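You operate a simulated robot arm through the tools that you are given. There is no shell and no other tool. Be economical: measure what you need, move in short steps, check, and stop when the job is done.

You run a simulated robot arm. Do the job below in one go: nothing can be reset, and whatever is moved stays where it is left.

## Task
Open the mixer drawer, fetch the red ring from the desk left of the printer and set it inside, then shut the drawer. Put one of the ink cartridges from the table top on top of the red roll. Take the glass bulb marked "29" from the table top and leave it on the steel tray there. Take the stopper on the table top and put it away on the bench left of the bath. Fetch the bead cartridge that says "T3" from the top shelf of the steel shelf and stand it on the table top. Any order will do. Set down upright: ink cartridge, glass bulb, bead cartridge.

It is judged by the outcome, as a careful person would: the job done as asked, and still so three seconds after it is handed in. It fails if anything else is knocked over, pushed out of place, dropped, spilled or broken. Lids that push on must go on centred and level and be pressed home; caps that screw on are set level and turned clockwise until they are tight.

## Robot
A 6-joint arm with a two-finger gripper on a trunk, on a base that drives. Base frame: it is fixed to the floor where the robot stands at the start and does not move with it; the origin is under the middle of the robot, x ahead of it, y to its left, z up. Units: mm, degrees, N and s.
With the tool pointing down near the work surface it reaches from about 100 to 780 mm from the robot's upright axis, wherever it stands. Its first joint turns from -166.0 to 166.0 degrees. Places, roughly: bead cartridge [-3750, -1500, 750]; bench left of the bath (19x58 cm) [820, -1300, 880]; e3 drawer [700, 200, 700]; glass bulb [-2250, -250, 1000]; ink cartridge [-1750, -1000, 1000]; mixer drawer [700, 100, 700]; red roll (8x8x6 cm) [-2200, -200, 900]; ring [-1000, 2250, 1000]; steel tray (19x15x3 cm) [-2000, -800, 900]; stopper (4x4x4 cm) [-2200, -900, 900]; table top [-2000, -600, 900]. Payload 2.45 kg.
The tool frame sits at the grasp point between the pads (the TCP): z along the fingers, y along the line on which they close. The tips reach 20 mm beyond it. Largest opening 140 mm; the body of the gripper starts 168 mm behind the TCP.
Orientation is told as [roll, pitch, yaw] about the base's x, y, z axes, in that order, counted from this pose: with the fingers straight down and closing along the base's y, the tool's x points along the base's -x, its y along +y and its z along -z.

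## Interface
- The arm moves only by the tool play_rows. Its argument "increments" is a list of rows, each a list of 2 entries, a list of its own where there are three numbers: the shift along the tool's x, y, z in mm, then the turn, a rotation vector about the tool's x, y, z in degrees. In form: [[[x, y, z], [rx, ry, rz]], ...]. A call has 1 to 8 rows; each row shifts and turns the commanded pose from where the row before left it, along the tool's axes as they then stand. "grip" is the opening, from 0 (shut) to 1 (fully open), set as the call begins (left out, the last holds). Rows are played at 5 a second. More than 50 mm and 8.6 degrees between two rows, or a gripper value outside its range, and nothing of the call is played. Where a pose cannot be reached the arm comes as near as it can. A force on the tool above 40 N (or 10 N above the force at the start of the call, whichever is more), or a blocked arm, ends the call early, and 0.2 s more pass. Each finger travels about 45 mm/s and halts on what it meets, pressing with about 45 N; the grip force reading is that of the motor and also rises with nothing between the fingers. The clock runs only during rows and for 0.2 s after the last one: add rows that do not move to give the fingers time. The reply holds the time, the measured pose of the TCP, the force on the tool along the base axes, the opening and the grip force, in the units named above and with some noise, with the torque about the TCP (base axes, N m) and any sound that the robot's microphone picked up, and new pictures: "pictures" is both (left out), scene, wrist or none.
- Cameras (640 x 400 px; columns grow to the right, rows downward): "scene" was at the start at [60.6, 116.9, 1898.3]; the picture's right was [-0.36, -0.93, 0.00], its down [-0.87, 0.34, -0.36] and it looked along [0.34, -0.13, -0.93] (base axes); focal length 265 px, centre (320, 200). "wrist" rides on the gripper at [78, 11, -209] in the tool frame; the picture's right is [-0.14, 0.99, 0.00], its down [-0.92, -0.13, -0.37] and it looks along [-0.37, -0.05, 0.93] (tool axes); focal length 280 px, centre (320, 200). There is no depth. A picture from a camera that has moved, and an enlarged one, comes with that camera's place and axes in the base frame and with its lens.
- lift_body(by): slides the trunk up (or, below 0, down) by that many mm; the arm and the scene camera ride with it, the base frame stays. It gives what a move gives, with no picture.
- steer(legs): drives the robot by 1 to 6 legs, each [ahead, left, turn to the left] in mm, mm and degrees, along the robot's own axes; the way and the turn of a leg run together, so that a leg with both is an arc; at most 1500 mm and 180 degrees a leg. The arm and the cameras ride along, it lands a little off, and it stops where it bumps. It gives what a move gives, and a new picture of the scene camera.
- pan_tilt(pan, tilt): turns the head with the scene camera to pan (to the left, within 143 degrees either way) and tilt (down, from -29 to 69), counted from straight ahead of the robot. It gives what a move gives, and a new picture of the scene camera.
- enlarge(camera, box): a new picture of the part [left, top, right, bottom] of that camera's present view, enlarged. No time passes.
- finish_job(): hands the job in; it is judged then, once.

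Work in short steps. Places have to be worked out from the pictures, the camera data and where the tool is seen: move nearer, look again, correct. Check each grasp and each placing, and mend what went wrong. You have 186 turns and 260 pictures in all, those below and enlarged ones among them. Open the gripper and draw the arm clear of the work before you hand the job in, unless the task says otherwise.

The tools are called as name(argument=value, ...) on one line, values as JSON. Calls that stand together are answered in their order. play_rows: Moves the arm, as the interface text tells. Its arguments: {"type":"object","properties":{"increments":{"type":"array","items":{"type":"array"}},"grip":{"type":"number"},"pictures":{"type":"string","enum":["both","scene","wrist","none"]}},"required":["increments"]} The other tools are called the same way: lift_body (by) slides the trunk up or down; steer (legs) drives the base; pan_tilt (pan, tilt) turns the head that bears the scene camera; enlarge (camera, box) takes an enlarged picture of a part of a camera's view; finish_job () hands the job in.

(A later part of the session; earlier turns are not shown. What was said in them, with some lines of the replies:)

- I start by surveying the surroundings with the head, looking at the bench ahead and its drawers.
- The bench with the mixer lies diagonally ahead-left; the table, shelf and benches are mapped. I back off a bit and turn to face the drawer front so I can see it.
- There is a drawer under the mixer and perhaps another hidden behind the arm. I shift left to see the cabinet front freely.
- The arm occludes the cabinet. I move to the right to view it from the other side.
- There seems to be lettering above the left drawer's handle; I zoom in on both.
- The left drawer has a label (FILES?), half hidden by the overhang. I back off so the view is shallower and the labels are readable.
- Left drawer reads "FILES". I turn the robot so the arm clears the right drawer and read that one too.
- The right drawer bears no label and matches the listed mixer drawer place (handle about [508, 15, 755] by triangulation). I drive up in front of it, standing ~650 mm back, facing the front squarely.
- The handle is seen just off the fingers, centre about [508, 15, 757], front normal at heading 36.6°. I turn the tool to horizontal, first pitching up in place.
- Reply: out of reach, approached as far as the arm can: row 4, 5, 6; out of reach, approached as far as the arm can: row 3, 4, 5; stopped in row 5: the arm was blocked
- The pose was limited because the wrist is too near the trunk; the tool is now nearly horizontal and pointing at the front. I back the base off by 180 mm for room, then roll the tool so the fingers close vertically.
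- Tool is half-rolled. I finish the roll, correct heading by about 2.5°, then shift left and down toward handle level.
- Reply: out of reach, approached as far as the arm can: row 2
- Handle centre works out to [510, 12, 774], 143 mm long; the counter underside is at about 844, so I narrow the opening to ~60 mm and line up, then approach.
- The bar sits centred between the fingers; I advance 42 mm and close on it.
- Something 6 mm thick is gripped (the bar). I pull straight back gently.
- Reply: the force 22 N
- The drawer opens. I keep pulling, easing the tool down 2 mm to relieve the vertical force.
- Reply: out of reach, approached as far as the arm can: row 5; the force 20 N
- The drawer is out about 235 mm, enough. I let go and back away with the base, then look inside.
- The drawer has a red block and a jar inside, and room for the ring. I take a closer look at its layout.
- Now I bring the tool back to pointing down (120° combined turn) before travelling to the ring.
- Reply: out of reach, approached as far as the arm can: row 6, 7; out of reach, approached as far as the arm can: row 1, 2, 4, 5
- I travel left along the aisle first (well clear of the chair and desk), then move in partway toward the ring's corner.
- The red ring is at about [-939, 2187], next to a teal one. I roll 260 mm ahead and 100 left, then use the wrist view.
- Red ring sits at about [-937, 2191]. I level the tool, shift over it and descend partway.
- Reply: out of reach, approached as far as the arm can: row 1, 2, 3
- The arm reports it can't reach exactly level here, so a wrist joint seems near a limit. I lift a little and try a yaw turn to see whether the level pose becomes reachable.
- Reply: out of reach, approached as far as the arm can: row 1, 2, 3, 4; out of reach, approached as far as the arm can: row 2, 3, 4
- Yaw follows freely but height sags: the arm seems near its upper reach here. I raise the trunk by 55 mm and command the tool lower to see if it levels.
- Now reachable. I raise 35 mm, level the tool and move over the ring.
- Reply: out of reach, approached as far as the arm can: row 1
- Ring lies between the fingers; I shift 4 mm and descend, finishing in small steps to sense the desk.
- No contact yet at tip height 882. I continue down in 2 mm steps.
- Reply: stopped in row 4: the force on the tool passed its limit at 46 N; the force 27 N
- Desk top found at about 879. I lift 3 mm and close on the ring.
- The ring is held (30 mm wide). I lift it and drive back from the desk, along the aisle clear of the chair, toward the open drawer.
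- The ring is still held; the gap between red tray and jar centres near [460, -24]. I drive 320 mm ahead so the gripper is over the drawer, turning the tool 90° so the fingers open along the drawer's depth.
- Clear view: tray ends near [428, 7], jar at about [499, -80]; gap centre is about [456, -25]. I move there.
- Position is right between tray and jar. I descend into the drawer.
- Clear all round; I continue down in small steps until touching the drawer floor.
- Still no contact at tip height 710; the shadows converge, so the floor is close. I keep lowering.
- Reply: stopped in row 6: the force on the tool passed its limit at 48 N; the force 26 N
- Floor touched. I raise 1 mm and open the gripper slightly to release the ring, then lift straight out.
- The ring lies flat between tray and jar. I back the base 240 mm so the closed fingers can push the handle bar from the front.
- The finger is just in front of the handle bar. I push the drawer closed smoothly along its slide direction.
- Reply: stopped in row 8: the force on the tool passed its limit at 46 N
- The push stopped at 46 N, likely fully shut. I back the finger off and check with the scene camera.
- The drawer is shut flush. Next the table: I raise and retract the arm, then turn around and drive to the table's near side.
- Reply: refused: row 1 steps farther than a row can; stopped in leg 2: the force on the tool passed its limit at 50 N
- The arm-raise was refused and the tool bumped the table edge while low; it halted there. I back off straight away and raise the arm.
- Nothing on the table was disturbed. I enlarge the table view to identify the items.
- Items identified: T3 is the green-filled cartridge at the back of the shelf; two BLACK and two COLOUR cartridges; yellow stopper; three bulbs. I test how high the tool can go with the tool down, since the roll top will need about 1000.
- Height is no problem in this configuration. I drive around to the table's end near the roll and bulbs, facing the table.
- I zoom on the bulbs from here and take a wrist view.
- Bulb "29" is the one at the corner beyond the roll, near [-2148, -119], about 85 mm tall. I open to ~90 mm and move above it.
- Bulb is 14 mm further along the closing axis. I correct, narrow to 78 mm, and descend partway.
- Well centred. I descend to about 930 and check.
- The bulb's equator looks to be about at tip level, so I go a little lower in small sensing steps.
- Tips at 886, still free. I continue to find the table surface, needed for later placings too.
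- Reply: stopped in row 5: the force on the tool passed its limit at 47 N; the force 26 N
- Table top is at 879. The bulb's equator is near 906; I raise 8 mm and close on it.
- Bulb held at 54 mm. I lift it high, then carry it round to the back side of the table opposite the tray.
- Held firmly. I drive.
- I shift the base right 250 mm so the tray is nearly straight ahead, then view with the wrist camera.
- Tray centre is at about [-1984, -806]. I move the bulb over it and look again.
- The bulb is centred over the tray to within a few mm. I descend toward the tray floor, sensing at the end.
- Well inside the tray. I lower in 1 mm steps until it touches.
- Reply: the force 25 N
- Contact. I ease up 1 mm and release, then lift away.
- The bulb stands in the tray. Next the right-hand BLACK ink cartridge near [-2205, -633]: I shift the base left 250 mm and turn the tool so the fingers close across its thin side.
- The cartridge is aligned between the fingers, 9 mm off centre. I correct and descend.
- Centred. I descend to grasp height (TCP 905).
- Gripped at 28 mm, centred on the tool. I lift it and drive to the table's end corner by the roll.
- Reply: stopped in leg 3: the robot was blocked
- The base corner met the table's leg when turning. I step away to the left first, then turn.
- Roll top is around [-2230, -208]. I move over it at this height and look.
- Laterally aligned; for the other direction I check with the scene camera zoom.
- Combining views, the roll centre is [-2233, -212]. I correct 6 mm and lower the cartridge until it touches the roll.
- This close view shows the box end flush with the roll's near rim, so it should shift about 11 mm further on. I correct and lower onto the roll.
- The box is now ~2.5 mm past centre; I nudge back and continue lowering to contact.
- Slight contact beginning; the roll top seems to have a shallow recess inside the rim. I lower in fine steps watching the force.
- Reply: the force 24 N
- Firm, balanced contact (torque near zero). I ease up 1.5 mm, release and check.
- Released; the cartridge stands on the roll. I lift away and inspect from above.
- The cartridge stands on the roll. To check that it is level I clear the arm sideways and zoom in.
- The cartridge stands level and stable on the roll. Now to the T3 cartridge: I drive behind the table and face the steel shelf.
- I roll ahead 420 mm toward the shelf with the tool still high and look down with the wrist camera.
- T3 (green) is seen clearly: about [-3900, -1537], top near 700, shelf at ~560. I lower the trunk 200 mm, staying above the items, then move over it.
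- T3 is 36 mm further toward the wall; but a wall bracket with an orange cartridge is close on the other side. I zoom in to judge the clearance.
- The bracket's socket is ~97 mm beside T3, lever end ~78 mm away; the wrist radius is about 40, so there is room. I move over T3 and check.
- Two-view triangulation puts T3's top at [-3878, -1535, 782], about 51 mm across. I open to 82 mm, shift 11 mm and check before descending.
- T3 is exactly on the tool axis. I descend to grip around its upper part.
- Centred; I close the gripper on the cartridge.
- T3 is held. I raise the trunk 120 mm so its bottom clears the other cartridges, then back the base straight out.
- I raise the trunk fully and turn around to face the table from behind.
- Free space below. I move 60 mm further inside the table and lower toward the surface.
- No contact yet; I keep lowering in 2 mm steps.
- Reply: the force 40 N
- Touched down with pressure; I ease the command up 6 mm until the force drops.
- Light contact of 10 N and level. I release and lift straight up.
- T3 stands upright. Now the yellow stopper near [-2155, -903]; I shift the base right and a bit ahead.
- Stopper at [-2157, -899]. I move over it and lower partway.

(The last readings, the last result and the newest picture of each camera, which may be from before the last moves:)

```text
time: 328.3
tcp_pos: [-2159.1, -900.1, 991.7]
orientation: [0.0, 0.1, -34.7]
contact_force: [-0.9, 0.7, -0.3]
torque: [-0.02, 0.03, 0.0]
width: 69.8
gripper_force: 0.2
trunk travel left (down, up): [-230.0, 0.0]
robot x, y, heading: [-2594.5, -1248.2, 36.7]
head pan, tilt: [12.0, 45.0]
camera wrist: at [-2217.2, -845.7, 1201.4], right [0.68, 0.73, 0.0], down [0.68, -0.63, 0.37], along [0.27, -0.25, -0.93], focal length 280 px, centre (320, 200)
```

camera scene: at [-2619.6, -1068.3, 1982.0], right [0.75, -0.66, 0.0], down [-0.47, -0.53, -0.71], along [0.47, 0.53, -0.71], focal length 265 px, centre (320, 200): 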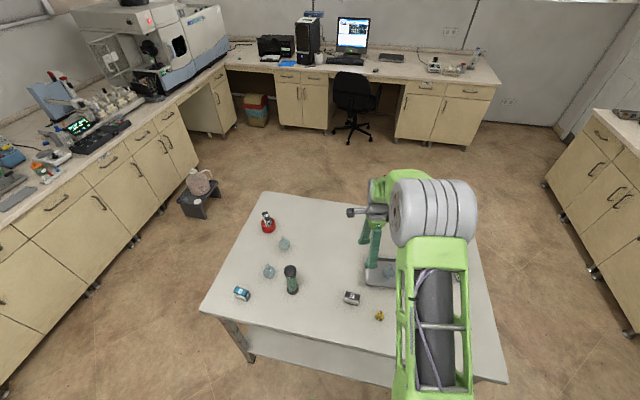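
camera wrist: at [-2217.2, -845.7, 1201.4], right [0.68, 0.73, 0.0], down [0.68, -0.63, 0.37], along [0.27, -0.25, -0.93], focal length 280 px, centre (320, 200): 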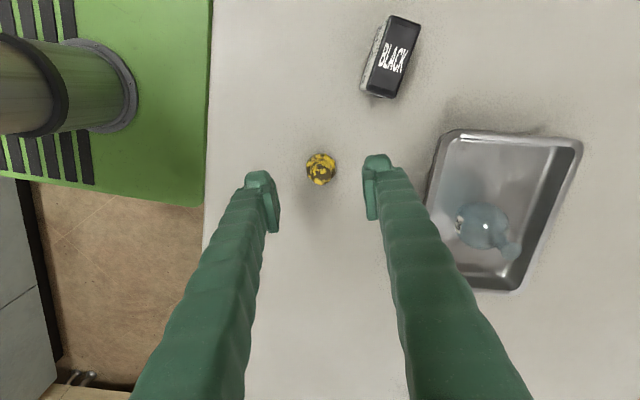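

Well centred. I descend to grasp the stopper and close.

play_rows(increments=[[[-3, 1, 30], [0, 0, 0]], [[0, 0, 30], [0, 0, 0]], [[0, 0, 20], [0, 0, 0]], [[0, 0, 7], [0, 0, 0]]], pictures="wrist")

play_rows(increments=[[[0, 0, 0], [0, 0, 0]], [[0, 0, 0], [0, 0, 0]], [[0, 0, 0], [0, 0, 0]], [[0, 0, 0], [0, 0, 0]]], grip=0.02, pictures="wrist")

```text
time: 329.3
tcp_pos: [-2155.0, -901.9, 904.1]
orientation: [-0.1, 0.0, -34.8]
contact_force: [-0.1, -0.8, 0.2]
torque: [-0.01, 0.0, 0.01]
width: 69.9
gripper_force: 0.0
trunk travel left (down, up): [-230.0, 0.0]
robot x, y, heading: [-2598.3, -1243.3, 36.7]
head pan, tilt: [12.0, 45.0]
camera wrist: at [-2213.0, -847.3, 1113.7], right [0.68, 0.73, 0.0], down [0.68, -0.63, 0.37], along [0.27, -0.25, -0.93], focal length 280 px, centre (320, 200)
```

wrist: 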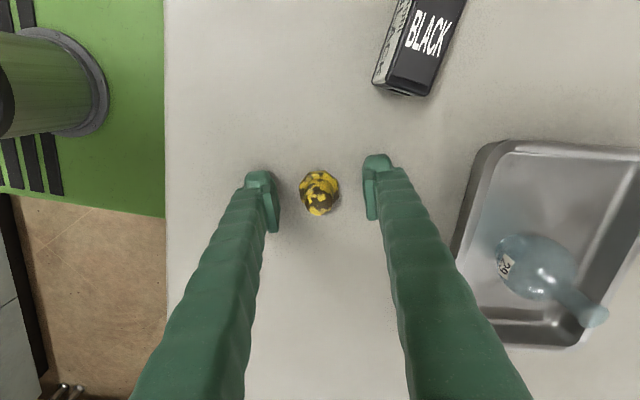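

```text
time: 330.4
tcp_pos: [-2153.4, -900.8, 905.6]
orientation: [0.2, 0.0, -34.8]
contact_force: [-5.2, -2.9, 28.1]
torque: [-0.14, 0.06, -0.02]
width: 22.3
gripper_force: 42.4
trunk travel left (down, up): [-230.0, 0.0]
robot x, y, heading: [-2597.9, -1247.1, 36.7]
head pan, tilt: [12.0, 45.0]
stopped in row 4: the force on the tool passed its limit at 42 N (the readings are from after the stop); the commanded pose is now the measured one
camera wrist: at [-2213.4, -847.4, 1117.1], right [0.68, 0.73, 0.0], down [0.68, -0.63, 0.37], along [0.27, -0.25, -0.93], focal length 280 px, centre (320, 200)
```

wrist: 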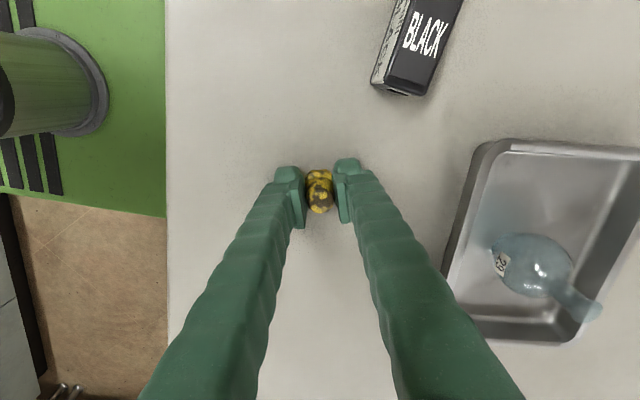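

Gripped at 22 mm (with an upward push from its tapered shape). I lift slowly and check that it comes along.

play_rows(increments=[[[0, 0, -3], [0, 0, 0]], [[0, 0, -5], [0, 0, 0]], [[0, 0, -20], [0, 0, 0]], [[0, 0, -30], [0, 0, 0]]], pictures="wrist")

enlarge(camera="wrist", box=[256, 150, 384, 230])

```text
time: 331.4
tcp_pos: [-2154.5, -901.0, 963.9]
orientation: [0.2, -0.1, -34.7]
contact_force: [-0.3, -1.0, 0.6]
torque: [0.05, -0.01, 0.01]
width: 21.6
gripper_force: 44.9
trunk travel left (down, up): [-230.0, 0.0]
robot x, y, heading: [-2602.7, -1246.1, 36.7]
head pan, tilt: [12.0, 45.0]
camera wrist: at [-2212.2, -846.2, 1173.2], right [0.68, 0.73, 0.0], down [0.68, -0.63, 0.37], along [0.27, -0.25, -0.93], focal length 280 px, centre (320, 200)
```

wrist: 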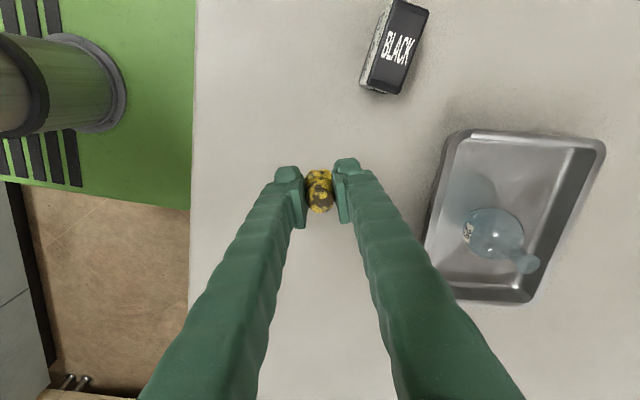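

```text
5.00 times, centred on (320, 190) of wrist
camera zoom: at [-2212.2, -846.2, 1173.2], right [0.68, 0.73, 0.0], down [0.68, -0.63, 0.37], along [0.27, -0.25, -0.93], focal length 1402 px, centre (320, 250)
```

zoom: 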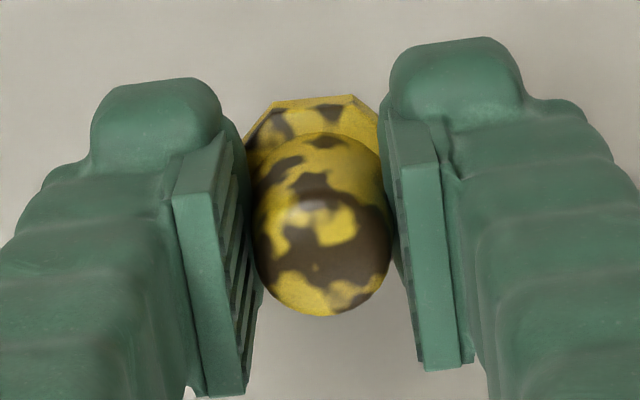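

The stopper is held securely by its neck. I lift it and drive around the table to the bench by the bath.

play_rows(increments=[[[0, 0, -45], [0, 0, 0]], [[0, 0, -45], [0, 0, 0]]], pictures="none")

steer(legs=[[0, -1000, 0], [1350, 0, 0]])

```text
time: 332.0
tcp_pos: [-2154.9, -901.9, 1052.1]
orientation: [0.3, 0.1, -34.7]
contact_force: [-0.5, -0.7, -0.9]
torque: [0.02, -0.02, -0.03]
width: 21.1
gripper_force: 45.1
trunk travel left (down, up): [-230.0, 0.0]
robot x, y, heading: [-2597.7, -1245.7, 36.9]
head pan, tilt: [12.0, 45.0]
```

```text
time: 347.7
tcp_pos: [-431.2, -938.5, 1052.2]
orientation: [0.2, 0.1, -36.8]
contact_force: [0.0, 0.2, -0.7]
torque: [-0.01, 0.02, 0.01]
width: 20.9
gripper_force: 44.8
trunk travel left (down, up): [-230.0, 0.0]
robot x, y, heading: [-887.0, -1267.6, 35.0]
head pan, tilt: [12.0, 45.0]
camera scene: at [-903.4, -1091.3, 1982.1], right [0.73, -0.69, 0.0], down [-0.48, -0.51, -0.71], along [0.48, 0.51, -0.71], focal length 265 px, centre (320, 200)
```

scene: 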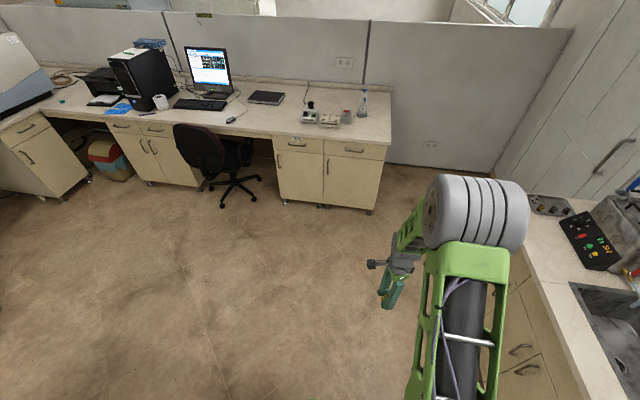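

I continue along the bench to its left end, then turn to face it.

steer(legs=[[1340, 0, 1.5], [0, 0, -90]])

pan_tilt(pan=20, tilt=50)

play_rows(increments=[[[0, 0, 0], [0, 0, 0]]], pictures="wrist")

```text
time: 358.1
tcp_pos: [536.7, -898.7, 1052.0]
orientation: [0.2, -0.1, -122.1]
contact_force: [0.4, 0.7, 0.3]
torque: [0.04, -0.01, -0.02]
width: 20.6
gripper_force: 45.3
trunk travel left (down, up): [-230.0, 0.0]
robot x, y, heading: [168.3, -474.3, -50.8]
head pan, tilt: [12.0, 45.0]
camera scene: at [347.4, -444.0, 1982.2], right [-0.62, -0.78, 0.0], down [-0.55, 0.44, -0.71], along [0.55, -0.44, -0.71], focal length 265 px, centre (320, 200)
```

scene: 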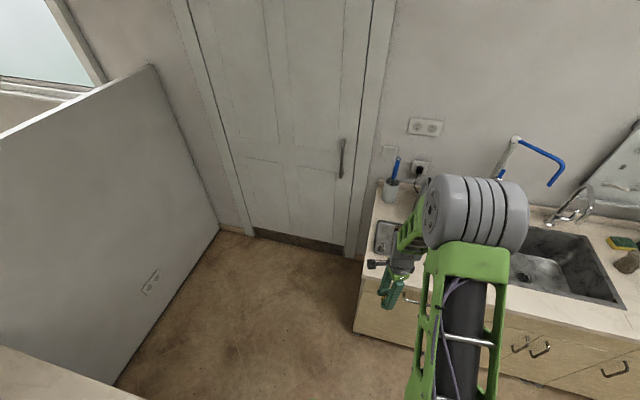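

```text
time: 358.8
tcp_pos: [537.8, -899.7, 1052.0]
orientation: [0.2, -0.1, -122.1]
contact_force: [-0.8, 0.6, -0.4]
torque: [0.01, 0.01, 0.02]
width: 20.9
gripper_force: 44.6
trunk travel left (down, up): [-230.0, 0.0]
robot x, y, heading: [166.5, -471.0, -50.2]
head pan, tilt: [20.0, 50.0]
camera scene: at [350.2, -432.4, 1975.3], right [-0.51, -0.86, 0.0], down [-0.66, 0.39, -0.64], along [0.55, -0.33, -0.77], focal length 265 px, centre (320, 200)
```

scene: 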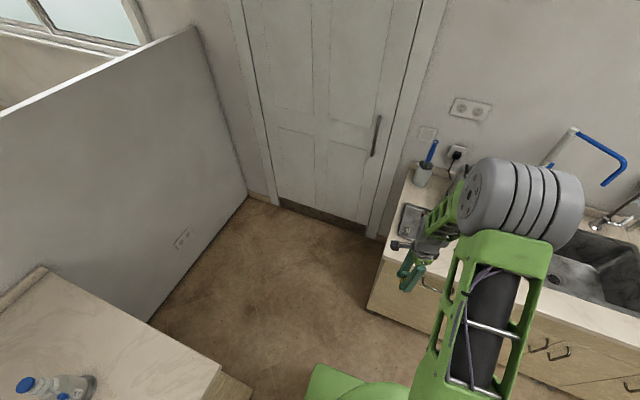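

```text
time: 359.2
tcp_pos: [537.4, -898.0, 1052.7]
orientation: [0.2, 0.1, -122.1]
contact_force: [-0.4, -0.4, 0.3]
torque: [-0.01, -0.01, 0.04]
width: 20.6
gripper_force: 45.0
trunk travel left (down, up): [-230.0, 0.0]
robot x, y, heading: [165.7, -472.1, -50.5]
head pan, tilt: [20.0, 50.0]
camera wrist: at [586.9, -836.9, 1261.6], right [0.77, -0.64, 0.0], down [-0.6, -0.71, 0.37], along [-0.23, -0.28, -0.93], focal length 280 px, centre (320, 200)
```

wrist: 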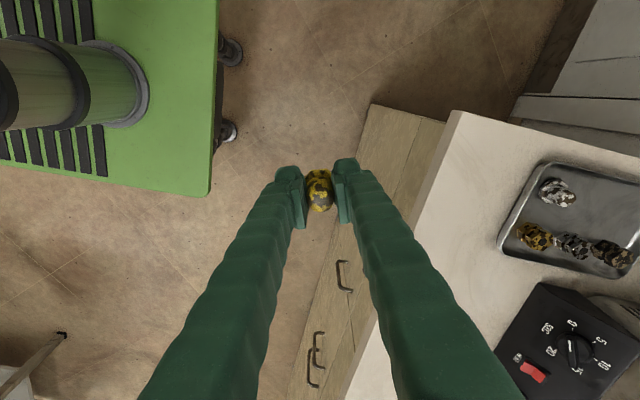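

The bench's front strip (in front of a tray of other stoppers) is free; I'll set it at about [676, -1087]. I roll 290 mm ahead and turn the tool square to the bench.

steer(legs=[[290, 0, -2.5]])

play_rows(increments=[[[0, 0, 0], [0, 0, -8.5]], [[0, 0, 0], [0, 0, -8.5]], [[0, 0, 0], [0, 0, -8.5]], [[0, 0, 0], [0, 0, -8.5]], [[0, 0, 0], [0, 0, -8.5]], [[0, 0, 0], [0, 0, -8.5]], [[0, 0, 0], [0, 0, -8.5]], [[0, 0, 0], [0, 0, -8.5]]], pictures="wrist")

```text
time: 361.2
tcp_pos: [694.1, -1140.3, 1050.8]
orientation: [0.2, -0.1, -124.7]
contact_force: [-0.2, 0.1, -0.6]
torque: [0.05, 0.07, 0.02]
width: 20.6
gripper_force: 45.2
trunk travel left (down, up): [-230.0, 0.0]
robot x, y, heading: [344.4, -700.1, -53.4]
head pan, tilt: [20.0, 50.0]
camera scene: at [529.1, -666.6, 1975.1], right [-0.55, -0.84, 0.0], down [-0.64, 0.42, -0.64], along [0.54, -0.35, -0.77], focal length 265 px, centre (320, 200)
```

scene: 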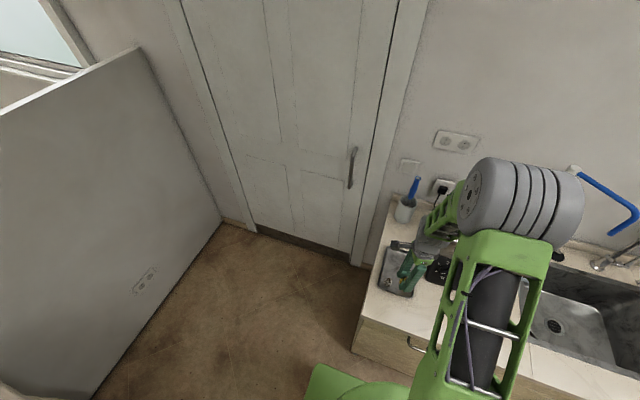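

```text
time: 363.0
tcp_pos: [692.5, -1139.9, 1052.2]
orientation: [0.1, -0.3, -56.6]
contact_force: [0.7, 0.5, -0.3]
torque: [0.0, -0.01, 0.03]
width: 20.7
gripper_force: 44.7
trunk travel left (down, up): [-230.0, 0.0]
robot x, y, heading: [345.9, -692.3, -53.2]
head pan, tilt: [20.0, 50.0]
camera wrist: at [657.4, -1067.1, 1261.3], right [0.9, 0.43, 0.0], down [0.4, -0.84, 0.37], along [0.16, -0.33, -0.93], focal length 280 px, centre (320, 200)
```

wrist: 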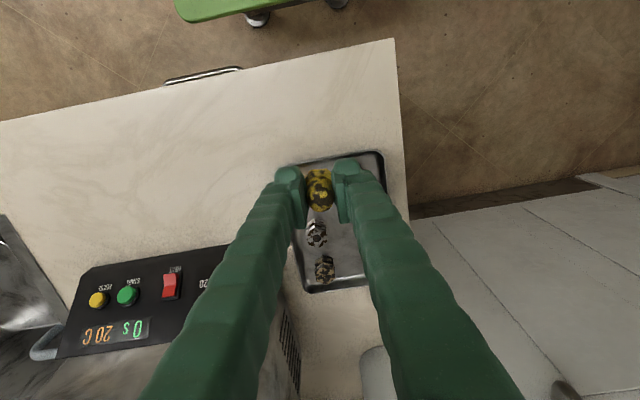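

Target spot confirmed between the front edge and the tray. I move there and descend.

play_rows(increments=[[[27, 11, 0], [0, 0, 0]], [[27, 10, 0], [0, 0, 0]], [[0, 0, 45], [0, 0, 0]], [[0, 0, 45], [0, 0, 0]], [[0, 0, 30], [0, 0, 0]]], pictures="wrist")

play_rows(increments=[[[0, 0, 8], [0, 0, 0]], [[0, 0, 3], [0, 0, 0]], [[0, 0, 2], [0, 0, 0]], [[0, 0, 2], [0, 0, 0]], [[0, 0, 2], [0, 0, 0]], [[0, 0, 1.5], [0, 0, 0]], [[0, 0, 1.5], [0, 0, 0]], [[0, 0, 1.5], [0, 0, 0]]], pictures="wrist")

```text
time: 364.2
tcp_pos: [680.6, -1085.5, 930.1]
orientation: [0.1, -0.2, -56.9]
contact_force: [0.6, -1.2, -0.3]
torque: [0.04, 0.0, -0.02]
width: 20.5
gripper_force: 44.7
trunk travel left (down, up): [-230.0, 0.0]
robot x, y, heading: [344.0, -691.8, -53.4]
head pan, tilt: [20.0, 50.0]
camera wrist: at [646.4, -1012.4, 1139.0], right [0.9, 0.43, 0.0], down [0.4, -0.84, 0.37], along [0.16, -0.34, -0.93], focal length 280 px, centre (320, 200)
```

wrist: 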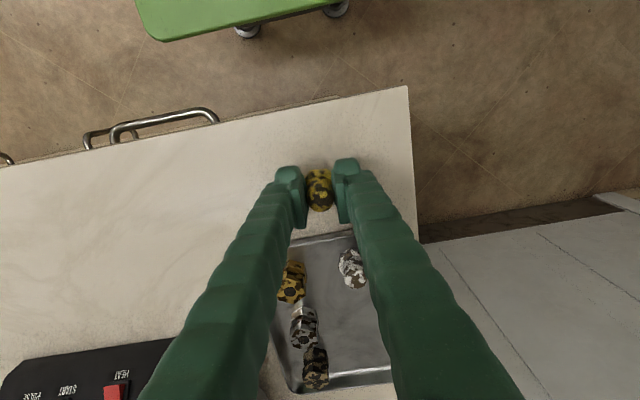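

```text
time: 366.0
tcp_pos: [680.5, -1084.4, 911.2]
orientation: [0.1, -0.2, -56.7]
contact_force: [-0.7, 0.4, 5.8]
torque: [-0.01, 0.02, 0.01]
width: 20.8
gripper_force: 45.0
trunk travel left (down, up): [-230.0, 0.0]
robot x, y, heading: [344.7, -697.8, -53.2]
head pan, tilt: [20.0, 50.0]
camera wrist: at [645.7, -1011.2, 1120.5], right [0.9, 0.43, 0.0], down [0.4, -0.84, 0.37], along [0.16, -0.34, -0.93], focal length 280 px, centre (320, 200)
```

wrist: 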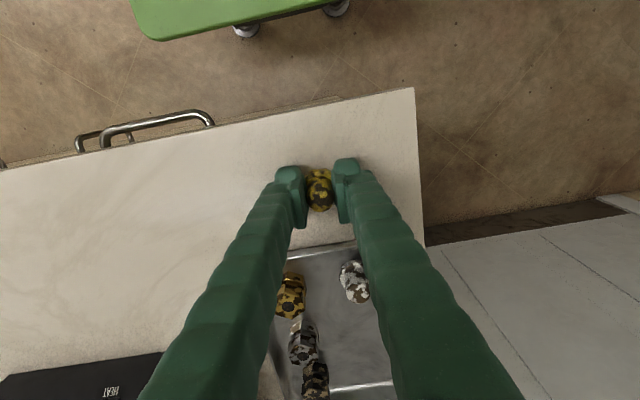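

Light contact at 911. I release and lift away.

play_rows(increments=[[[0, 0, 0.7], [0, 0, 0]], [[0, 0, 0], [0, 0, 0]], [[0, 0, 0], [0, 0, 0]]], grip=0.4, pictures="wrist")

play_rows(increments=[[[0, 0, -30], [0, 0, 0]], [[0, 0, -45], [0, 0, 0]], [[0, 0, -45], [0, 0, 0]]], pictures="wrist")

```text
time: 366.8
tcp_pos: [679.7, -1084.2, 909.4]
orientation: [0.1, -0.2, -56.7]
contact_force: [-0.6, -0.4, -0.4]
torque: [0.02, -0.01, 0.0]
width: 55.9
gripper_force: 0.0
trunk travel left (down, up): [-230.0, 0.0]
robot x, y, heading: [345.3, -695.9, -53.1]
head pan, tilt: [20.0, 50.0]
camera wrist: at [646.2, -1011.4, 1119.5], right [0.9, 0.43, 0.0], down [0.4, -0.84, 0.37], along [0.16, -0.33, -0.93], focal length 280 px, centre (320, 200)
```

wrist: 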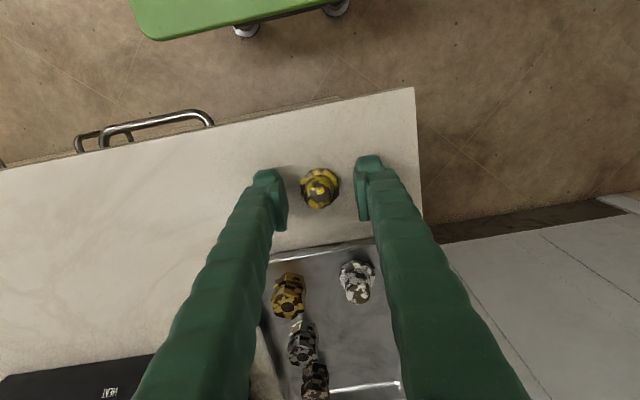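

```text
time: 367.6
tcp_pos: [680.1, -1081.8, 1028.9]
orientation: [0.0, -0.2, -56.7]
contact_force: [0.4, 0.3, -0.1]
torque: [-0.05, -0.02, -0.03]
width: 56.1
gripper_force: 0.0
trunk travel left (down, up): [-230.0, 0.0]
robot x, y, heading: [346.3, -695.1, -53.1]
head pan, tilt: [20.0, 50.0]
camera wrist: at [644.6, -1009.0, 1237.8], right [0.9, 0.43, 0.0], down [0.4, -0.84, 0.37], along [0.16, -0.34, -0.93], focal length 280 px, centre (320, 200)
```

wrist: 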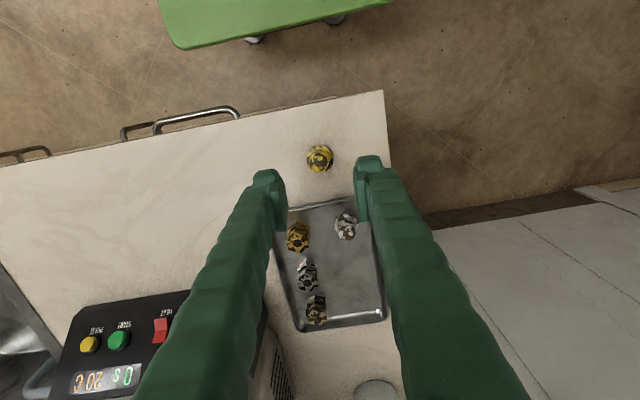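

The stopper stands on the bench left of the bath, nothing disturbed. I back the robot off so the arm is clear and take a last look.

steer(legs=[[-400, 0, 0]])

pan_tilt(pan=-110, tilt=30)

enlarge(camera="scene", box=[200, 120, 440, 270])

```text
time: 370.1
tcp_pos: [434.8, -755.7, 1027.3]
orientation: [0.1, -0.3, -56.8]
contact_force: [0.3, 0.1, 0.2]
torque: [-0.04, -0.03, 0.03]
width: 56.3
gripper_force: 0.1
trunk travel left (down, up): [-230.0, 0.0]
robot x, y, heading: [99.3, -371.9, -53.5]
head pan, tilt: [20.0, 50.0]
camera scene: at [283.6, -337.9, 1975.3], right [-0.55, -0.84, 0.0], down [-0.64, 0.42, -0.64], along [0.54, -0.35, -0.77], focal length 265 px, centre (320, 200)
```

scene: 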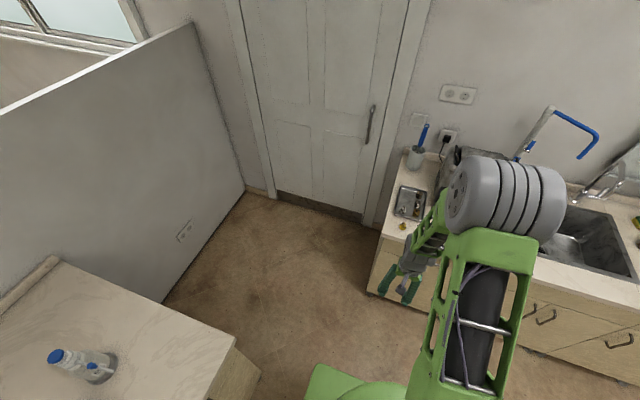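

```text
time: 372.2
tcp_pos: [435.6, -756.8, 1026.9]
orientation: [0.2, -0.1, -56.9]
contact_force: [-0.4, 0.0, 0.6]
torque: [0.0, -0.01, -0.02]
width: 56.2
gripper_force: 0.0
trunk travel left (down, up): [-230.0, 0.0]
robot x, y, heading: [103.3, -369.5, -53.2]
head pan, tilt: [-110.0, 30.0]
camera scene: at [133.4, -322.5, 2004.7], right [-0.29, 0.96, 0.0], down [0.48, 0.14, -0.87], along [-0.83, -0.25, -0.5], focal length 265 px, centre (320, 200)
```

scene: 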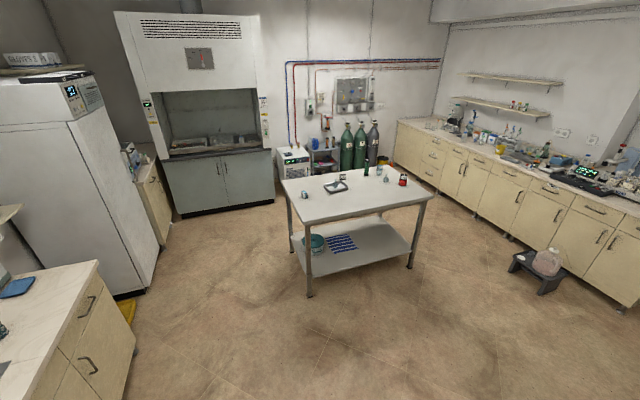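

```text
2.67 times, centred on (320, 195) of scene
camera zoom: at [133.4, -322.5, 2004.7], right [-0.29, 0.96, 0.0], down [0.48, 0.14, -0.87], along [-0.83, -0.25, -0.5], focal length 708 px, centre (320, 213)
```

zoom: 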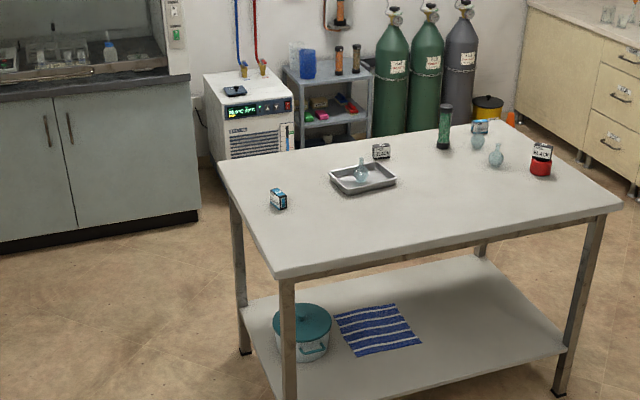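

Everything on the table stands upright: T3, the bulb in the tray and the cartridge on the roll. The drawer is shut and the stopper is on the bench, so I hand in.

finish_job()

```text
The job is handed in.
```

I did all five parts and handed the job in, but the choice of drawer is a judgement call. In the last pictures everything was still in place, and the gripper was open and clear.

- **Ring:** the red ring is in the right-hand drawer of the front bench, between the red tray and the jar already there, and that drawer is shut. Neither drawer is marked "mixer". I chose the right one because it fits the place you gave, but the mixer itself stands over the left drawer, which is labelled "FILES".
- **Ink cartridge:** a BLACK cartridge stands upright and level on top of the red roll.
- **Glass bulb:** the bulb marked "29" stands in the steel tray.
- **Bead cartridge:** the one marked T3 stands upright on the table top.
- **Stopper:** it stands on the bench left of the bath, just in front of a small tray of other stoppers. I put it on the bench itself, not in that tray.

I bumped the table twice while driving, once with the tool (50 N) and once with a corner of the base. Nothing on it fell or visibly moved.
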